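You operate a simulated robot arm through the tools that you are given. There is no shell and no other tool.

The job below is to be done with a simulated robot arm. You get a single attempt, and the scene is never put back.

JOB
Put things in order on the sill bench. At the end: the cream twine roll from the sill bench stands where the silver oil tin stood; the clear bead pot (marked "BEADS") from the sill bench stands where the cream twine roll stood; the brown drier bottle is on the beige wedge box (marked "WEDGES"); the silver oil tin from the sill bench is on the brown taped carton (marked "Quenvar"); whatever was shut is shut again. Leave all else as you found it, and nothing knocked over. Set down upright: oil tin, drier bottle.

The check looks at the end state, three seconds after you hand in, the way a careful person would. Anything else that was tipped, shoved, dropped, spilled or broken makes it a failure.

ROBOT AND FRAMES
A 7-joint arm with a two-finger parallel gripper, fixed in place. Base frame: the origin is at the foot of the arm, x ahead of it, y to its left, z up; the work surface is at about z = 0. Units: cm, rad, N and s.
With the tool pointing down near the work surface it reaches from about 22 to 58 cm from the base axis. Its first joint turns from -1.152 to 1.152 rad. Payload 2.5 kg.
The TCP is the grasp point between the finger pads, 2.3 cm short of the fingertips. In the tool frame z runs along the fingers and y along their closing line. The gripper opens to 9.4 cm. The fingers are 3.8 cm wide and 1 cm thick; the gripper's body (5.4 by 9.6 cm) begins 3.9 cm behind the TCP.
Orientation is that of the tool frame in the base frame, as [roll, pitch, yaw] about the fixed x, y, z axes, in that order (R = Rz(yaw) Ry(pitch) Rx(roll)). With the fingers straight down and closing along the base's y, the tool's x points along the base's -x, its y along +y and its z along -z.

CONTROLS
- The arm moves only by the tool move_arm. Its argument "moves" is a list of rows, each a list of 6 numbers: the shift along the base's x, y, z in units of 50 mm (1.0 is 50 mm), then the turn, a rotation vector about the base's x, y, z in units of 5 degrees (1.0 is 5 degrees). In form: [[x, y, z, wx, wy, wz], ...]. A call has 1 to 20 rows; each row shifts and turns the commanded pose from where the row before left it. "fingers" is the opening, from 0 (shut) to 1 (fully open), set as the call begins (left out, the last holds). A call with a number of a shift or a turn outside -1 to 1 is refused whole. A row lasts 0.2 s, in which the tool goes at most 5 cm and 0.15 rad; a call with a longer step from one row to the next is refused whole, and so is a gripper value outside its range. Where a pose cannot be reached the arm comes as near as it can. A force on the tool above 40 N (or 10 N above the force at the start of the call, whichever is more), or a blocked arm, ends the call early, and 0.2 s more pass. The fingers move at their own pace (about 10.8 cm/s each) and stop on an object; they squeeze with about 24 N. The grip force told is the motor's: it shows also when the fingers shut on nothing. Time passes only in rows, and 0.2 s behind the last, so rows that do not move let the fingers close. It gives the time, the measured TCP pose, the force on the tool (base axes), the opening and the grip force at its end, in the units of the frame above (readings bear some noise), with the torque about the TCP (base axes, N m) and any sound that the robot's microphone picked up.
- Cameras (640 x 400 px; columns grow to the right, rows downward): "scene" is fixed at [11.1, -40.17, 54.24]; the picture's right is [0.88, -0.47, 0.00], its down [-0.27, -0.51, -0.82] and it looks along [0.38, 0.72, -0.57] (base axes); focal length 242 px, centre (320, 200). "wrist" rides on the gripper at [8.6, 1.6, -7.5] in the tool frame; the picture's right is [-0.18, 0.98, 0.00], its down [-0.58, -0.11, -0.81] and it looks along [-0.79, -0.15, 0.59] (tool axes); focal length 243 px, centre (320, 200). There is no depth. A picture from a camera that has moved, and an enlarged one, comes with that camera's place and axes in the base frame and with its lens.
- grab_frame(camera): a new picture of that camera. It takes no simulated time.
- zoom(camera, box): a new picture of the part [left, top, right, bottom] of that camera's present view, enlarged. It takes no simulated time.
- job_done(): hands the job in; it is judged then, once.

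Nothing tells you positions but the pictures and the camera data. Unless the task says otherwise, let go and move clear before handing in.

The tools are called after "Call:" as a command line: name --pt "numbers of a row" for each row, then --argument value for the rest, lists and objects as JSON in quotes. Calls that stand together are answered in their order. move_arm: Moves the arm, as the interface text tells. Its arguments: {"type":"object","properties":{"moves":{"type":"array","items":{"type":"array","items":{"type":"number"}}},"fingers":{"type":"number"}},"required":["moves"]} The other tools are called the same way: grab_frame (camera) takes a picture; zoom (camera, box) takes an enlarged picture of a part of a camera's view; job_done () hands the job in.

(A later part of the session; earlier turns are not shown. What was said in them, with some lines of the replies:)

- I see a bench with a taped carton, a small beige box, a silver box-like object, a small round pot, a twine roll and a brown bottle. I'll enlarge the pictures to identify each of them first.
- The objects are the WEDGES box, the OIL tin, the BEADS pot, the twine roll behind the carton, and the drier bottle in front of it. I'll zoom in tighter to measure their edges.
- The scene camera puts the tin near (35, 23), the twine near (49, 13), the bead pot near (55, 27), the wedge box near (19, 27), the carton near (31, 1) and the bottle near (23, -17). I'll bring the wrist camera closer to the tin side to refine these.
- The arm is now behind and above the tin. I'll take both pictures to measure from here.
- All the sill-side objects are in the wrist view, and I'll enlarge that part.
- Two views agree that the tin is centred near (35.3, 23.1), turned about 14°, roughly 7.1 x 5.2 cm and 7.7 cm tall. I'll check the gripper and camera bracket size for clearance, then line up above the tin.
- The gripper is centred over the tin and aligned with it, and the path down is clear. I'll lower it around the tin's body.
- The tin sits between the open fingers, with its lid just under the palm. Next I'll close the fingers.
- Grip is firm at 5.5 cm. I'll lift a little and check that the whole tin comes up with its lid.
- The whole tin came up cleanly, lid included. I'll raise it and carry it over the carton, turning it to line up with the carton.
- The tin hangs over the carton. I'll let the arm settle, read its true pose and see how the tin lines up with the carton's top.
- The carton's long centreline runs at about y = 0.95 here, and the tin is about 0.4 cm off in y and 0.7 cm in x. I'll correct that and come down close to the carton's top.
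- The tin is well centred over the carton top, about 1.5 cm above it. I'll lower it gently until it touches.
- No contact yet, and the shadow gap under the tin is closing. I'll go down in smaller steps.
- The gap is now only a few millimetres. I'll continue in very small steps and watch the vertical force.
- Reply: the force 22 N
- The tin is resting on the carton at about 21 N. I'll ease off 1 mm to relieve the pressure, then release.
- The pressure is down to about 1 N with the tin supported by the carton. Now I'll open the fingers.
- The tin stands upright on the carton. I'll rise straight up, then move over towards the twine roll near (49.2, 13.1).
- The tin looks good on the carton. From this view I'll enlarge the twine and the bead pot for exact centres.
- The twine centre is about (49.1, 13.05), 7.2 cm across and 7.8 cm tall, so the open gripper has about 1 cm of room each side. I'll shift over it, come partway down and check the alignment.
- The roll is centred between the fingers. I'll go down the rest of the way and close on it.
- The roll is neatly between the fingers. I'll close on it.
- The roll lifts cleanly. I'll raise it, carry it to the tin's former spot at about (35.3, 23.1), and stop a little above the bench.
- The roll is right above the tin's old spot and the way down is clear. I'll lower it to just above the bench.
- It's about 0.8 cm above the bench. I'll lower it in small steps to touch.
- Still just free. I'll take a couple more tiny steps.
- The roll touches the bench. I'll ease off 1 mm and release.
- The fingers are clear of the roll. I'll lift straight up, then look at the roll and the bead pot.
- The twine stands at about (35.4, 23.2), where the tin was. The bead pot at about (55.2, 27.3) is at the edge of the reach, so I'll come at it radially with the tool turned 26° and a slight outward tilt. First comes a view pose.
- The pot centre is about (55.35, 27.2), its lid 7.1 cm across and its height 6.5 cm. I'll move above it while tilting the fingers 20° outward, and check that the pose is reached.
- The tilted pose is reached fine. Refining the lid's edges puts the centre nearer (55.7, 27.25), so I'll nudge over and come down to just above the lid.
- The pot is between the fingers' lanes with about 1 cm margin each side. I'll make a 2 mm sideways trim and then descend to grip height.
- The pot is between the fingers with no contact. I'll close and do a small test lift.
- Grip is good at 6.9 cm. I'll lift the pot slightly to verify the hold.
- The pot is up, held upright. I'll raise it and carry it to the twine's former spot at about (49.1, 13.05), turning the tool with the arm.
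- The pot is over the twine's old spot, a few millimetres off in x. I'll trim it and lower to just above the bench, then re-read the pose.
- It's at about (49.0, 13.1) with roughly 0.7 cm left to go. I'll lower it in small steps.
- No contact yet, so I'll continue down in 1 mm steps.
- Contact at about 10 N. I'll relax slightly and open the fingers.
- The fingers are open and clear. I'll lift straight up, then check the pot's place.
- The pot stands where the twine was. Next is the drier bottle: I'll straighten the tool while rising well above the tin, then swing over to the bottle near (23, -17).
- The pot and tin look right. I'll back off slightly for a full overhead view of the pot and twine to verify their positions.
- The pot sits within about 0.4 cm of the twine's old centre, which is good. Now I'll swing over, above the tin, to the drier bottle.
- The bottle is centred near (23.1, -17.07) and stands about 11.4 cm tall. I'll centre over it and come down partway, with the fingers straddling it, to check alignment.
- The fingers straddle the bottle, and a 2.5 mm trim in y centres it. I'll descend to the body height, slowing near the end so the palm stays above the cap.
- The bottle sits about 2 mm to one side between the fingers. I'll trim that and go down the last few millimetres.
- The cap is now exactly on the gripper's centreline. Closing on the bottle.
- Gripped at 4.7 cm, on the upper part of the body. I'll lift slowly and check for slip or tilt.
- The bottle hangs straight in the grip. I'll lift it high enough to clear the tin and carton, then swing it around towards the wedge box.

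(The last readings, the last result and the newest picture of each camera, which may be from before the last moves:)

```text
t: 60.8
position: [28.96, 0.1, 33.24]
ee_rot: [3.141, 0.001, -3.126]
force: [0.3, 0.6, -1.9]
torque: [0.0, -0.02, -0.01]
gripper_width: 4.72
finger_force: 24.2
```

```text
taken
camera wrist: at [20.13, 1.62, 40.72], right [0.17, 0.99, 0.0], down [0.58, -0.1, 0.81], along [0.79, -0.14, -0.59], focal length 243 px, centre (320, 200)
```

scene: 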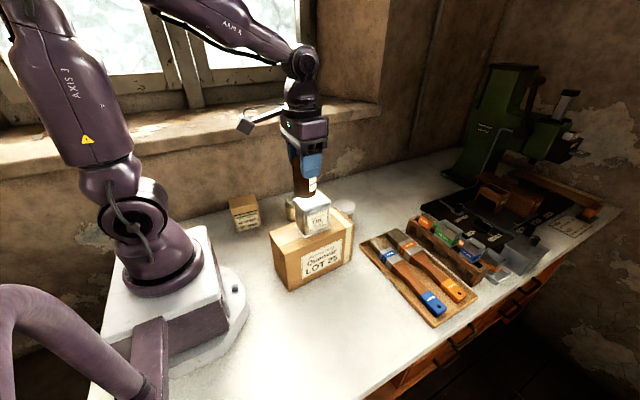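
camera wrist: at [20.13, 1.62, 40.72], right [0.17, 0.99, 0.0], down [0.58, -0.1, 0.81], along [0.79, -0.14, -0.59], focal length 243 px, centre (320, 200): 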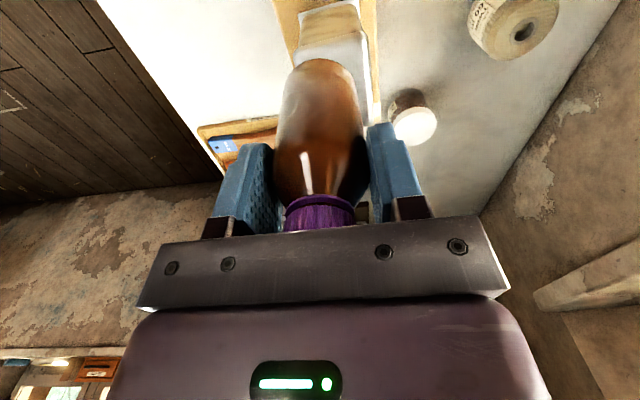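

The bottle has cleared the tin. I'll continue to a viewpoint where the wedge box's top is visible beside the bottle.

Call:
move_arm --pt "-0.2125 0.35 0 0 0 0.93" --pt "-0.2125 0.35 0 0 0 0.93" --pt "-0.2125 0.35 0 0 0 0.93" --pt "-0.2125 0.35 0 0 0 0.93" --pt "-0.2125 0.35 -0.2 0 0 0.93" --pt "-0.2125 0.35 -0.2 0 0 0.93" --pt "-0.2125 0.35 -0.2 0 0 0.93" --pt "-0.2125 0.35 -0.2 0 0 0.93" --pt "0 0 0 0 0 0" --pt "0 0 0 0 0 0"

Call:
grab_frame --camera "wrist"

Call:
grab_frame --camera "scene"

```text
t: 63.0
position: [20.25, 14.28, 29.05]
ee_rot: [3.141, 0.001, -2.476]
force: [-0.3, 0.8, -1.6]
torque: [0.0, -0.01, -0.02]
gripper_width: 4.73
finger_force: 24.0
```

```text
taken
camera wrist: at [12.43, 10.24, 36.51], right [-0.46, 0.89, 0.0], down [0.52, 0.27, 0.81], along [0.71, 0.37, -0.59], focal length 243 px, centre (320, 200)
```

wrist: 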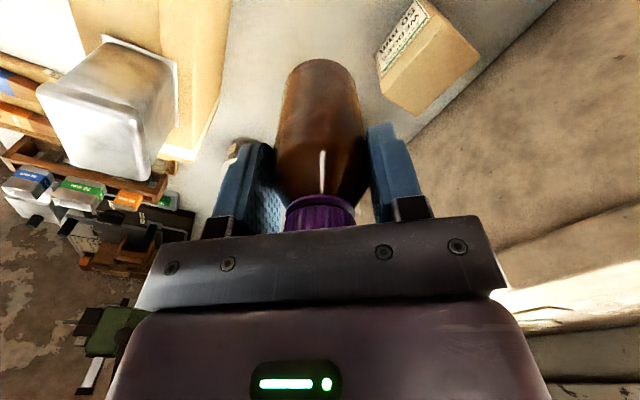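

```text
taken
```

scene: 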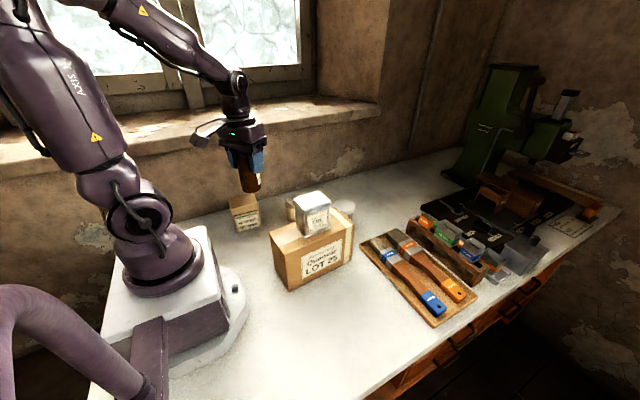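

Call:
zoom --camera "wrist" --box '[360, 0, 490, 120]'

```text
3.33 times, centred on (425, 60) of wrist
camera zoom: at [12.43, 10.24, 36.51], right [-0.46, 0.89, 0.0], down [0.52, 0.27, 0.81], along [0.71, 0.37, -0.59], focal length 809 px, centre (-30, 667)
```

zoom: 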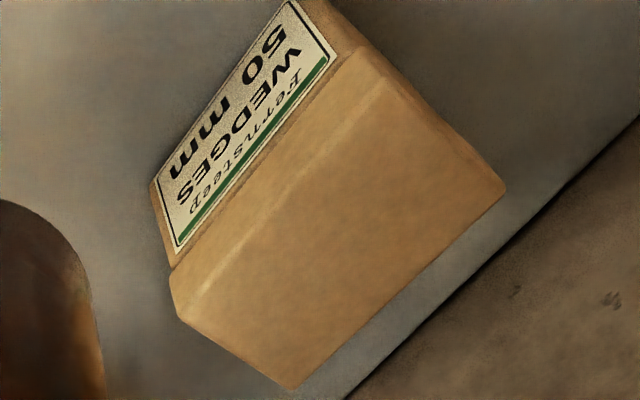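

The wedge box lid measures about 8.2 x 5.7 cm, centred near (19.05, 27.4), with its top around z = 9.5. I'll move the bottle over that centre at height.

Call:
move_arm --pt "-0.04 0.43 0 0 0 0" --pt "-0.04 0.44 0 0 0 0" --pt "-0.04 0.44 0 0 0 0" --pt "-0.04 0.44 0 0 0 0" --pt "-0.04 0.43 0 0 0 0" --pt "-0.04 0.42 0 0 0 0" --pt "0 0 0 0 0 0" --pt "0 0 0 0 0 0"

Call:
grab_frame --camera "wrist"

Call:
zoom --camera "scene" --box '[190, 100, 310, 240]'

```text
t: 64.8
position: [19.36, 27.01, 29.47]
ee_rot: [-3.141, 0.0, -2.476]
force: [-0.5, -0.1, -1.5]
torque: [-0.04, 0.0, -0.01]
gripper_width: 4.71
finger_force: 24.4
```

```text
taken
camera wrist: at [11.34, 23.01, 37.01], right [-0.46, 0.89, 0.0], down [0.52, 0.27, 0.81], along [0.72, 0.37, -0.59], focal length 243 px, centre (320, 200)
```

wrist: 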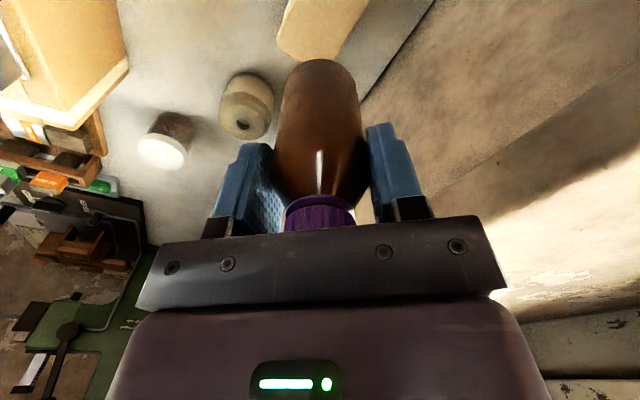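

```text
2.86 times, centred on (250, 170) of scene
camera zoom: at [11.1, -40.17, 54.24], right [0.88, -0.47, 0.0], down [-0.27, -0.51, -0.82], along [0.38, 0.72, -0.57], focal length 692 px, centre (520, 286)
```

zoom: 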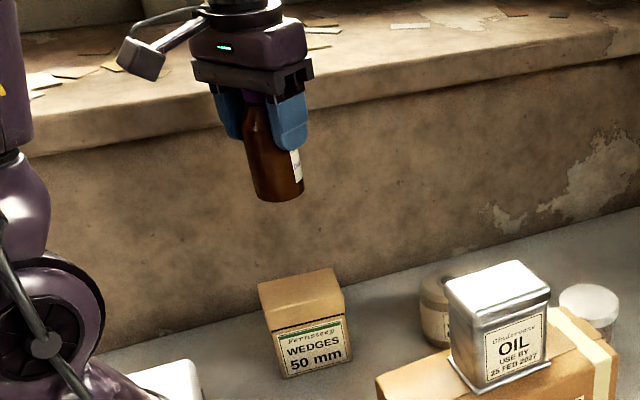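

The bottle hangs over the box, just slightly short in y. I'll trim it and lower to about 1.5 cm above the lid, then check from both cameras.

Call:
move_arm --pt "-0.04 0.06 -0.4 0 0 0" --pt "0 0 -0.6 0 0 0" --pt "0 0 -0.6 0 0 0" --pt "0 0 -0.4 0 0 0" --pt "0 0 -0.1 0 0 0" --pt "0 0 0 0 0 0" --pt "0 0 0 0 0 0"

Call:
grab_frame --camera "wrist"

Call:
zoom --camera "scene" --box '[200, 130, 300, 240]'

```text
t: 66.4
position: [18.76, 27.25, 18.86]
ee_rot: [-3.141, 0.0, -2.476]
force: [0.6, 0.6, -1.2]
torque: [0.02, 0.01, 0.04]
gripper_width: 4.69
finger_force: 24.1
```

```text
taken
camera wrist: at [10.83, 23.24, 26.38], right [-0.46, 0.89, 0.0], down [0.52, 0.27, 0.81], along [0.72, 0.37, -0.59], focal length 243 px, centre (320, 200)
```

wrist: 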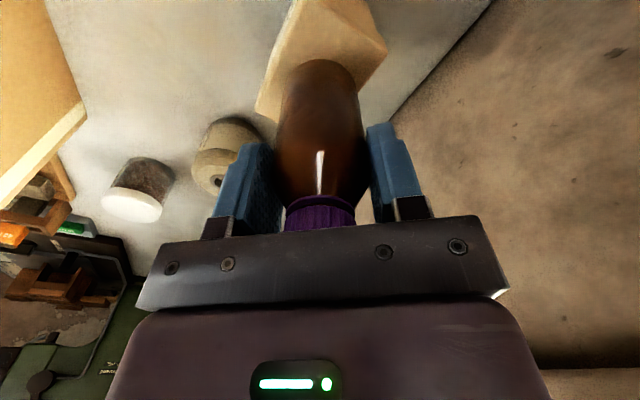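

```text
3.64 times, centred on (250, 185) of scene
camera zoom: at [11.1, -40.17, 54.24], right [0.88, -0.47, 0.0], down [-0.27, -0.51, -0.82], along [0.38, 0.72, -0.57], focal length 881 px, centre (574, 254)
```

zoom: 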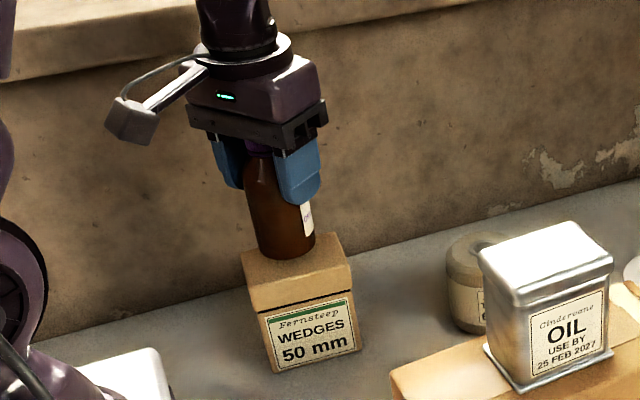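

The bottle is about 1.5 cm above the lid. I'll zoom in to check the centring before the final lowering.

Call:
zoom --camera "scene" --box '[225, 165, 285, 235]'

Call:
zoom --camera "wrist" --box '[240, 0, 400, 130]'

```text
5.71 times, centred on (255, 200) of scene
camera zoom: at [11.1, -40.17, 54.24], right [0.88, -0.47, 0.0], down [-0.27, -0.51, -0.82], along [0.38, 0.72, -0.57], focal length 1384 px, centre (691, 200)
```

zoom: 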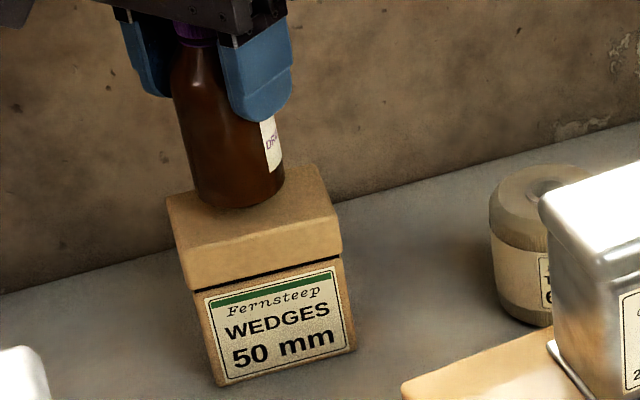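

```text
3.08 times, centred on (320, 65) of wrist
camera zoom: at [10.83, 23.24, 26.38], right [-0.46, 0.89, 0.0], down [0.52, 0.27, 0.81], along [0.72, 0.37, -0.59], focal length 746 px, centre (320, 615)
```

zoom: 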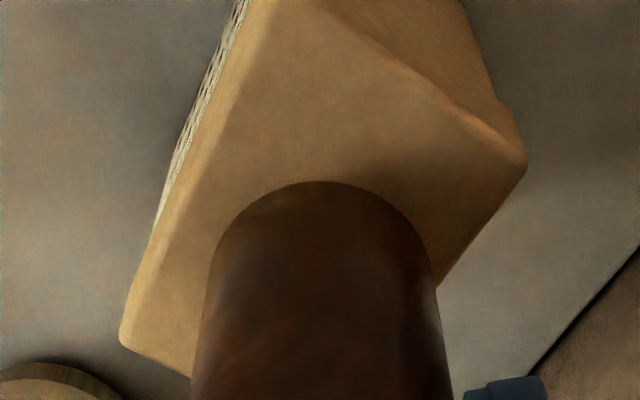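

The bottle is well placed in y and about 0.4 cm left of centre in x. I'll trim that and lower gently.

Call:
move_arm --pt "0.08 -0.02 -0.06 0 0 0" --pt "0 0 -0.06 0 0 0" --pt "0 0 -0.06 0 0 0" --pt "0 0 -0.04 0 0 0" --pt "0 0 0 0 0 0" --pt "0 0 0 0 0 0"

Call:
zoom --camera "scene" --box '[225, 165, 285, 235]'

Call:
zoom --camera "wrist" --box '[240, 0, 400, 130]'

```text
t: 67.8
position: [19.28, 27.27, 17.64]
ee_rot: [-3.14, 0.002, -2.475]
force: [-2.2, -1.3, 17.7]
torque: [0.0, 0.14, 0.11]
gripper_width: 4.71
finger_force: 23.8
```

```text
5.71 times, centred on (255, 200) of scene
camera zoom: at [11.1, -40.18, 54.24], right [0.88, -0.47, 0.0], down [-0.27, -0.51, -0.82], along [0.38, 0.72, -0.57], focal length 1384 px, centre (691, 200)
```

zoom: 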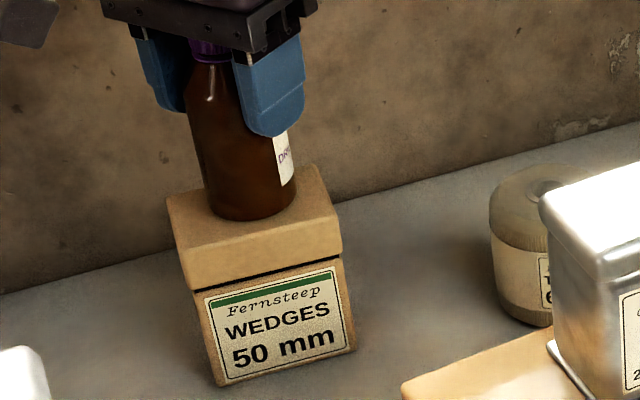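

```text
3.08 times, centred on (320, 65) of wrist
camera zoom: at [11.34, 23.29, 25.25], right [-0.46, 0.89, 0.0], down [0.52, 0.27, 0.81], along [0.72, 0.37, -0.59], focal length 746 px, centre (320, 615)
```

zoom: 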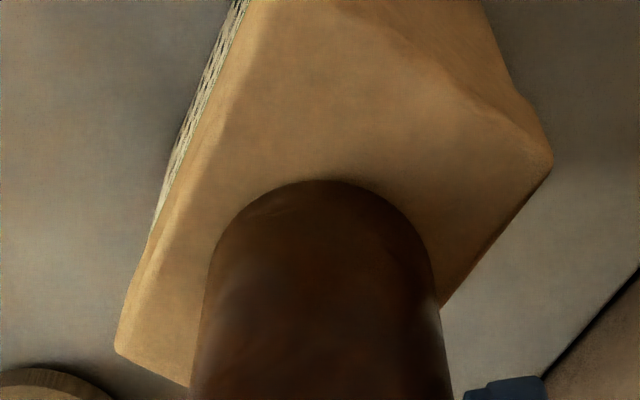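

The bottle touched the lid already, so the lid top is nearer z = 9.85, which means the bottle sits about 0.4 cm too far back. I'll lift off slightly, shift it back to centre and look closely.

Call:
move_arm --pt "0 0 0.06 0 0 0" --pt "0 0 0.06 0 0 0" --pt "-0.05 -0.08 0 0 0 0" --pt "0 0 0 0 0 0" --pt "0 0 0 0 0 0"

Call:
zoom --camera "scene" --box '[230, 180, 270, 220]'

Call:
zoom --camera "wrist" --box '[240, 0, 400, 130]'

```text
t: 69.0
position: [19.1, 26.98, 18.15]
ee_rot: [-3.141, 0.0, -2.477]
force: [0.6, -0.2, -1.4]
torque: [0.0, 0.0, -0.02]
gripper_width: 4.73
finger_force: 23.3
```

```text
10.00 times, centred on (250, 200) of scene
camera zoom: at [11.1, -40.17, 54.24], right [0.88, -0.47, 0.0], down [-0.27, -0.51, -0.82], along [0.38, 0.72, -0.57], focal length 2423 px, centre (1020, 200)
```

zoom: 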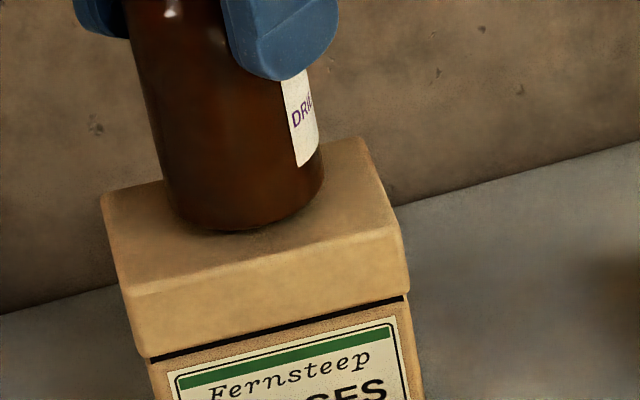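

```text
3.08 times, centred on (320, 65) of wrist
camera zoom: at [11.18, 22.88, 25.88], right [-0.46, 0.89, 0.0], down [0.52, 0.27, 0.81], along [0.72, 0.37, -0.59], focal length 746 px, centre (320, 615)
```

zoom: 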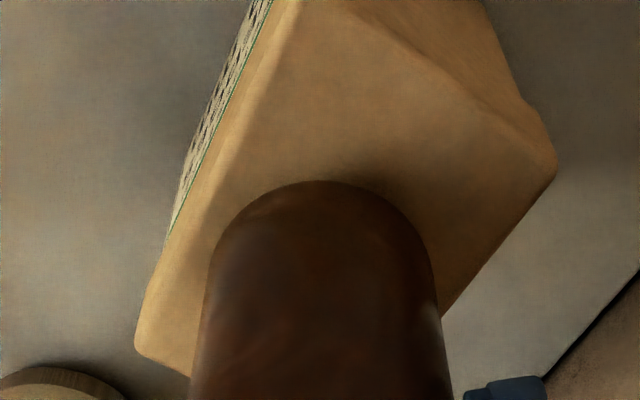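

Cross-checking both cameras, the bottle is about (19.2, 27.2) and the lid centre about (19.0, 26.9). I'll apply that small shift and view it once more.

Call:
move_arm --pt "-0.03 -0.06 0 0 0 0" --pt "0 0 0 0 0 0" --pt "0 0 0 0 0 0"

Call:
zoom --camera "scene" --box '[230, 180, 270, 220]'

Call:
zoom --camera "wrist" --box '[240, 0, 400, 130]'

```text
t: 69.8
position: [19.01, 26.59, 18.29]
ee_rot: [-3.141, 0.0, -2.477]
force: [0.0, 0.1, -0.7]
torque: [0.04, 0.05, 0.01]
gripper_width: 4.7
finger_force: 24.1
```

```text
10.00 times, centred on (250, 200) of scene
camera zoom: at [11.1, -40.17, 54.24], right [0.88, -0.47, 0.0], down [-0.27, -0.51, -0.82], along [0.38, 0.72, -0.57], focal length 2423 px, centre (1020, 200)
```

zoom: 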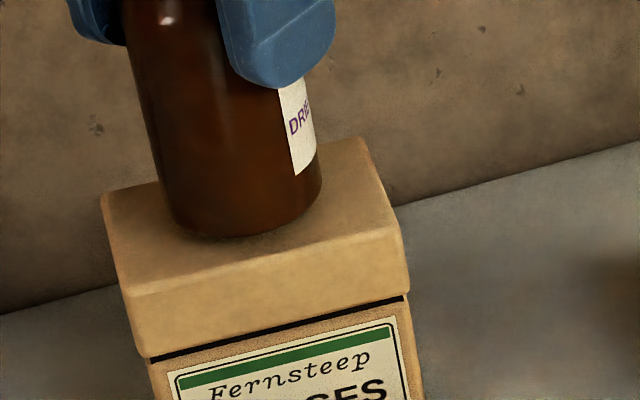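

```text
3.08 times, centred on (320, 65) of wrist
camera zoom: at [11.02, 22.58, 25.83], right [-0.46, 0.89, 0.0], down [0.52, 0.27, 0.81], along [0.72, 0.37, -0.59], focal length 746 px, centre (320, 615)
```

zoom: 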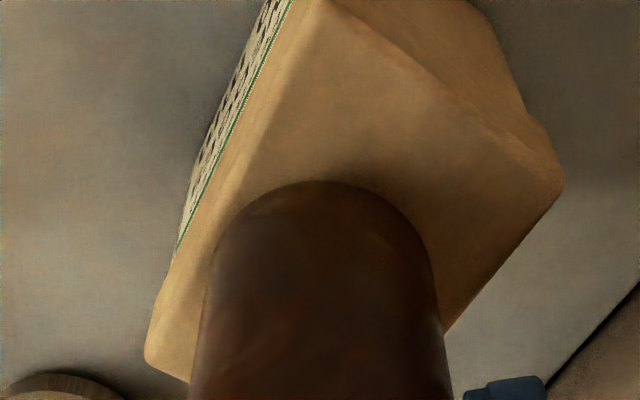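

By both cameras the bottle is now within 0.2 cm of the lid's centre. I'll make a final 1.5 mm trim and lower it onto the lid.

Call:
move_arm --pt "0 0.03 -0.04 0 0 0" --pt "0 0 -0.04 0 0 0" --pt "0 0 0 0 0 0" --pt "0 0 0 0 0 0"

```text
t: 70.8
position: [18.96, 26.65, 17.77]
ee_rot: [-3.141, 0.0, -2.477]
force: [0.2, -0.4, -2.9]
torque: [-0.02, 0.01, 0.01]
gripper_width: 4.71
finger_force: 24.5
```

Call:
move_arm --pt "0 0 -0.02 0 0 0" --pt "0 0 0 0 0 0" --pt "0 0 0 0 0 0"

```text
t: 71.6
position: [18.96, 26.84, 17.75]
ee_rot: [-3.14, 0.001, -2.477]
force: [-0.7, -0.2, -0.3]
torque: [-0.02, -0.01, 0.0]
gripper_width: 4.72
finger_force: 24.5
```

The vertical force is starting to change, so contact is beginning. One more tiny step should seat the bottle.

Call:
move_arm --pt "0 0 -0.012 0 0 0" --pt "0 0 0 0 0 0" --pt "0 0 0 0 0 0"

Call:
zoom --camera "scene" --box '[220, 160, 280, 220]'

Call:
zoom --camera "wrist" --box '[240, 0, 400, 130]'

```text
t: 72.4
position: [18.95, 26.81, 17.7]
ee_rot: [3.14, 0.003, -2.478]
force: [-3.0, -2.8, 14.7]
torque: [-0.02, 0.17, 0.07]
gripper_width: 4.72
finger_force: 23.9
```

```text
6.67 times, centred on (250, 190) of scene
camera zoom: at [11.1, -40.18, 54.24], right [0.88, -0.47, 0.0], down [-0.27, -0.51, -0.82], along [0.38, 0.72, -0.57], focal length 1615 px, centre (787, 267)
```

zoom: 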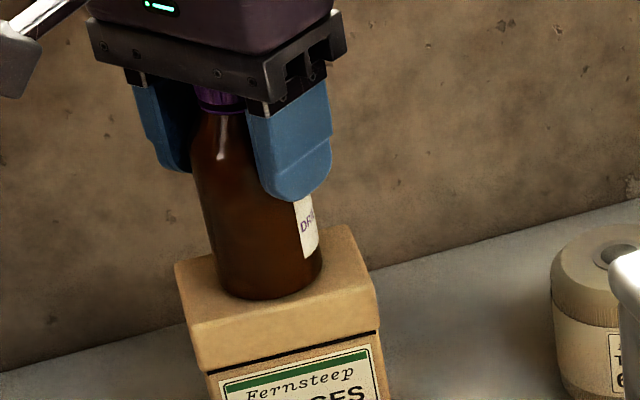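

```text
3.08 times, centred on (320, 65) of wrist
camera zoom: at [11.01, 22.7, 25.25], right [-0.46, 0.89, 0.0], down [0.52, 0.27, 0.81], along [0.72, 0.37, -0.59], focal length 746 px, centre (320, 615)
```

zoom: 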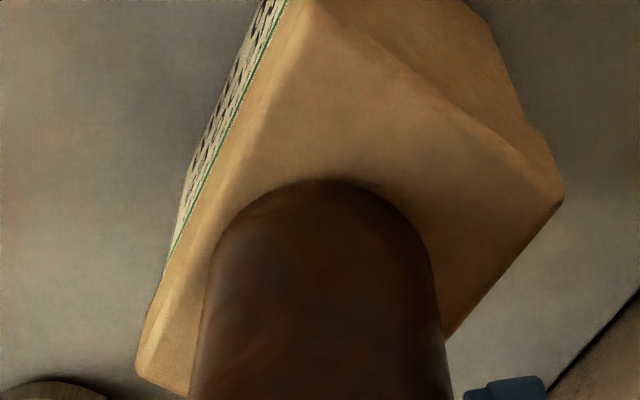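

The bottle is seated on the lid and looks well centred. I'll ease off slightly and open the fingers.

Call:
move_arm --pt "0 0 0.012 0 0 0" --pt "0 0 0 0 0 0"

Call:
move_arm --pt "0 0 0 0 0 0" --pt "0 0 0 0 0 0" --pt "0 0 0 0 0 0" --fingers 1

Call:
zoom --camera "scene" --box '[220, 150, 290, 230]'

Call:
grab_frame --camera "wrist"

```text
t: 73.0
position: [18.94, 26.79, 17.72]
ee_rot: [-3.14, -0.001, -2.476]
force: [-4.1, -1.5, 17.7]
torque: [0.02, 0.17, 0.03]
gripper_width: 4.71
finger_force: 24.2
```

```text
t: 73.8
position: [19.03, 26.65, 17.66]
ee_rot: [-3.14, -0.001, -2.477]
force: [-0.8, 0.3, 0.9]
torque: [0.01, 0.0, 0.02]
gripper_width: 9.4
finger_force: 0.0
```

```text
5.00 times, centred on (255, 190) of scene
camera zoom: at [11.1, -40.17, 54.24], right [0.88, -0.47, 0.0], down [-0.27, -0.51, -0.82], along [0.38, 0.72, -0.57], focal length 1211 px, centre (645, 250)
```

zoom: 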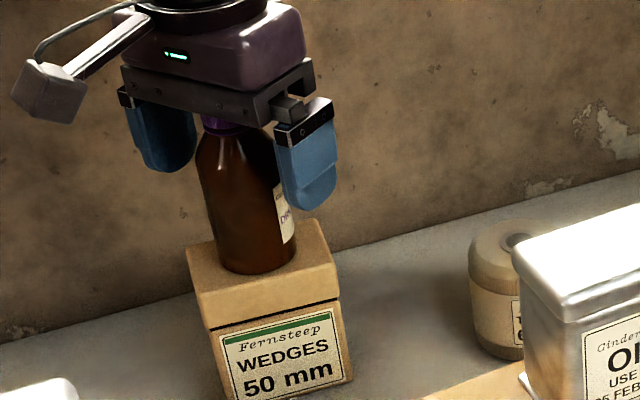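

```text
taken
camera wrist: at [11.05, 22.69, 25.2], right [-0.46, 0.89, 0.0], down [0.52, 0.27, 0.81], along [0.72, 0.37, -0.59], focal length 243 px, centre (320, 200)
```

wrist: 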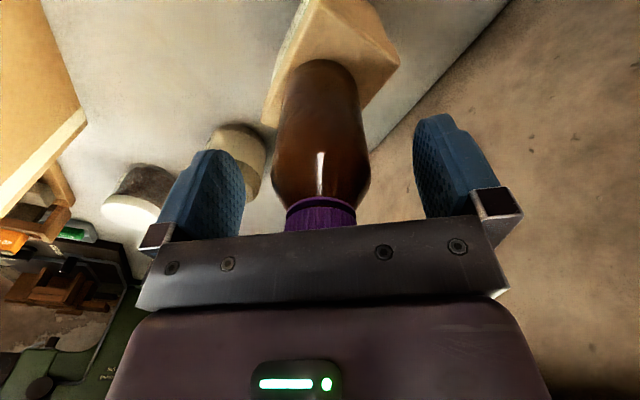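

The bottle stands upright on the wedge box. I'll lift straight up and away.

Call:
move_arm --pt "0 0 0.3 0 0 0" --pt "0 0 0.5 0 0 0" --pt "0 0 0.7 0 0 0" --pt "0 0 0.8 0 0 0" --pt "0 0 0.8 0 0 0" --pt "0 0 0.6 0 0 0" --pt "0.3 -0.4 0.2 0 0 0" --pt "0.4 -0.6 0.2 0 0 0" --pt "0.4 -0.6 0.1 0 0 0" --pt "0.4 -0.6 0 0 0 0" --pt "0.4 -0.6 0 0 0 0" --pt "0.4 -0.5 0 0 0 0" --pt "0 0 0 0 0 0" --fingers 1

Call:
grab_frame --camera "scene"

Call:
zoom --camera "scene" --box '[210, 140, 380, 310]'

Call:
grab_frame --camera "wrist"

```text
t: 76.6
position: [30.4, 10.36, 38.67]
ee_rot: [-3.141, -0.002, -2.476]
force: [-1.0, 0.0, -0.3]
torque: [0.04, 0.02, 0.03]
gripper_width: 9.38
finger_force: 0.1
```

```text
taken
```

scene: 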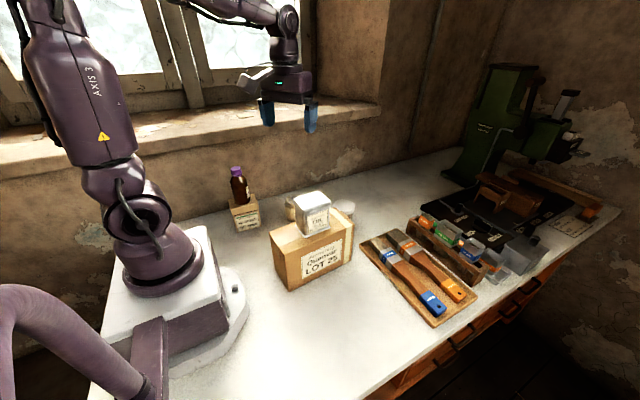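

```text
2.35 times, centred on (295, 225) of scene
camera zoom: at [11.1, -40.17, 54.24], right [0.88, -0.47, 0.0], down [-0.27, -0.51, -0.82], along [0.38, 0.72, -0.57], focal length 570 px, centre (379, 141)
```

zoom: 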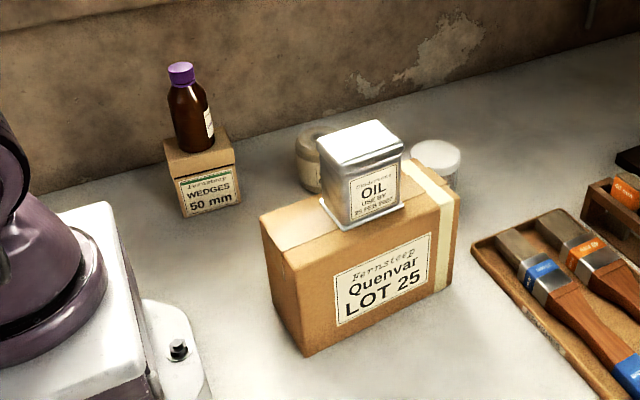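

```text
taken
camera wrist: at [22.35, 6.34, 46.11], right [-0.46, 0.89, 0.0], down [0.52, 0.27, 0.81], along [0.72, 0.37, -0.59], focal length 243 px, centre (320, 200)
```

wrist: 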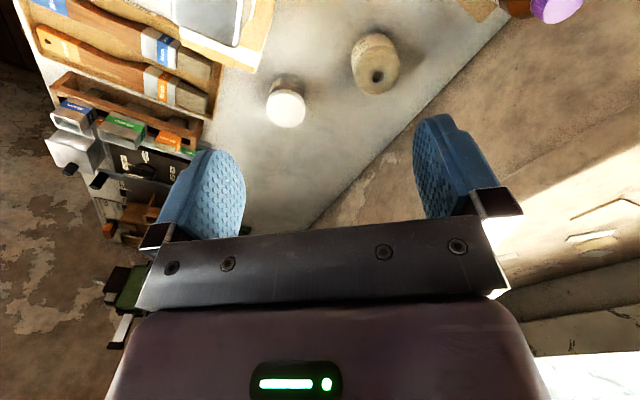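

All objects are standing as wanted. I'll double-check the bead pot's exact place against the twine's original centre before handing in.

Call:
zoom --camera "wrist" --box '[250, 60, 320, 140]'

Call:
zoom --camera "scene" --box '[318, 180, 368, 230]'

Call:
zoom --camera "wrist" --box '[340, 20, 410, 110]'

Call:
zoom --camera "scene" --box '[215, 155, 275, 235]'

```text
5.00 times, centred on (285, 100) of wrist
camera zoom: at [22.35, 6.34, 46.11], right [-0.46, 0.89, 0.0], down [0.52, 0.27, 0.81], along [0.72, 0.37, -0.59], focal length 1213 px, centre (495, 700)
```

zoom: 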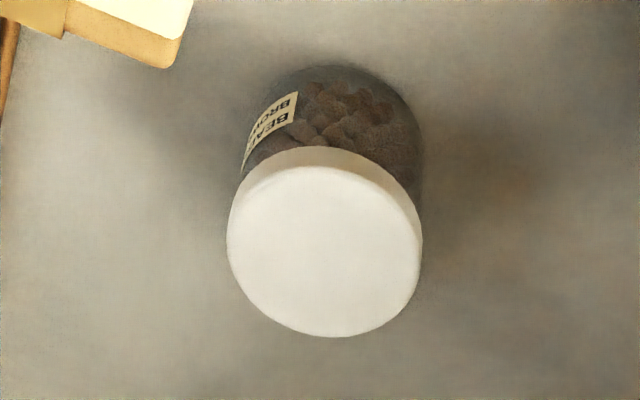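

```text
8.00 times, centred on (343, 205) of scene
camera zoom: at [11.1, -40.17, 54.24], right [0.88, -0.47, 0.0], down [-0.27, -0.51, -0.82], along [0.38, 0.72, -0.57], focal length 1938 px, centre (136, 160)
```

zoom: 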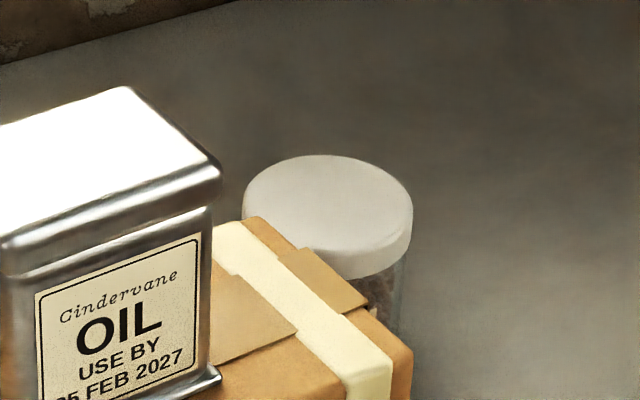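

```text
4.44 times, centred on (375, 65) of wrist
camera zoom: at [22.35, 6.34, 46.11], right [-0.46, 0.89, 0.0], down [0.52, 0.27, 0.81], along [0.72, 0.37, -0.59], focal length 1078 px, centre (76, 800)
```

zoom: 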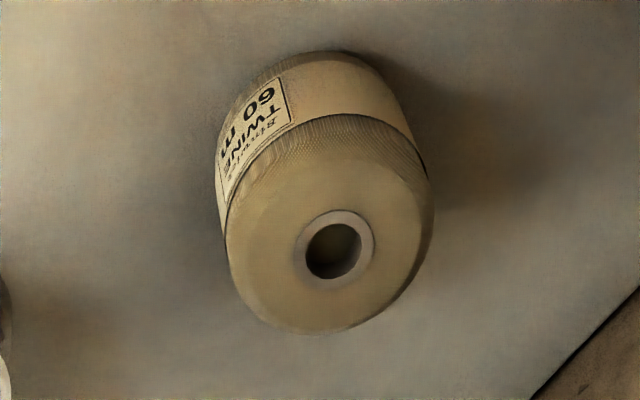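

```text
5.00 times, centred on (245, 195) of scene
camera zoom: at [11.1, -40.17, 54.24], right [0.88, -0.47, 0.0], down [-0.27, -0.51, -0.82], along [0.38, 0.72, -0.57], focal length 1211 px, centre (695, 225)
```

zoom: 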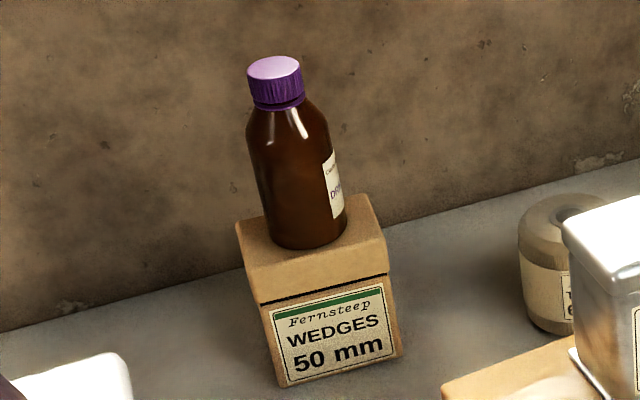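

Checked from both cameras:

- **Tin:** upright on the carton.
- **Twine:** on the tin's old spot, at about (35.4, 23.3).
- **Bead pot:** within about 0.5 cm of the twine's old centre.
- **Drier bottle:** upright on the closed wedge box.

Nothing else has moved and the gripper is empty and clear, so I'm handing in.

Call:
job_done

```text
The job is handed in.
```

The job is handed in, and everything you asked for is in place on the sill bench. I don't have the result of the check.

| Item | Where it is now |
|---|---|
| Silver oil tin | Upright on the taped "Quenvar" carton, lid still on |
| Cream twine roll | Where the oil tin stood, within about 0.2 cm |
| "BEADS" pot | Where the twine roll stood, about 0.5 cm off its old centre |
| Brown drier bottle | Upright near the middle of the "WEDGES" box lid |

Nothing was opened, so everything that was shut stayed shut. In the last pictures nothing else had moved or tipped. The gripper was empty and clear of the bench when I handed in.
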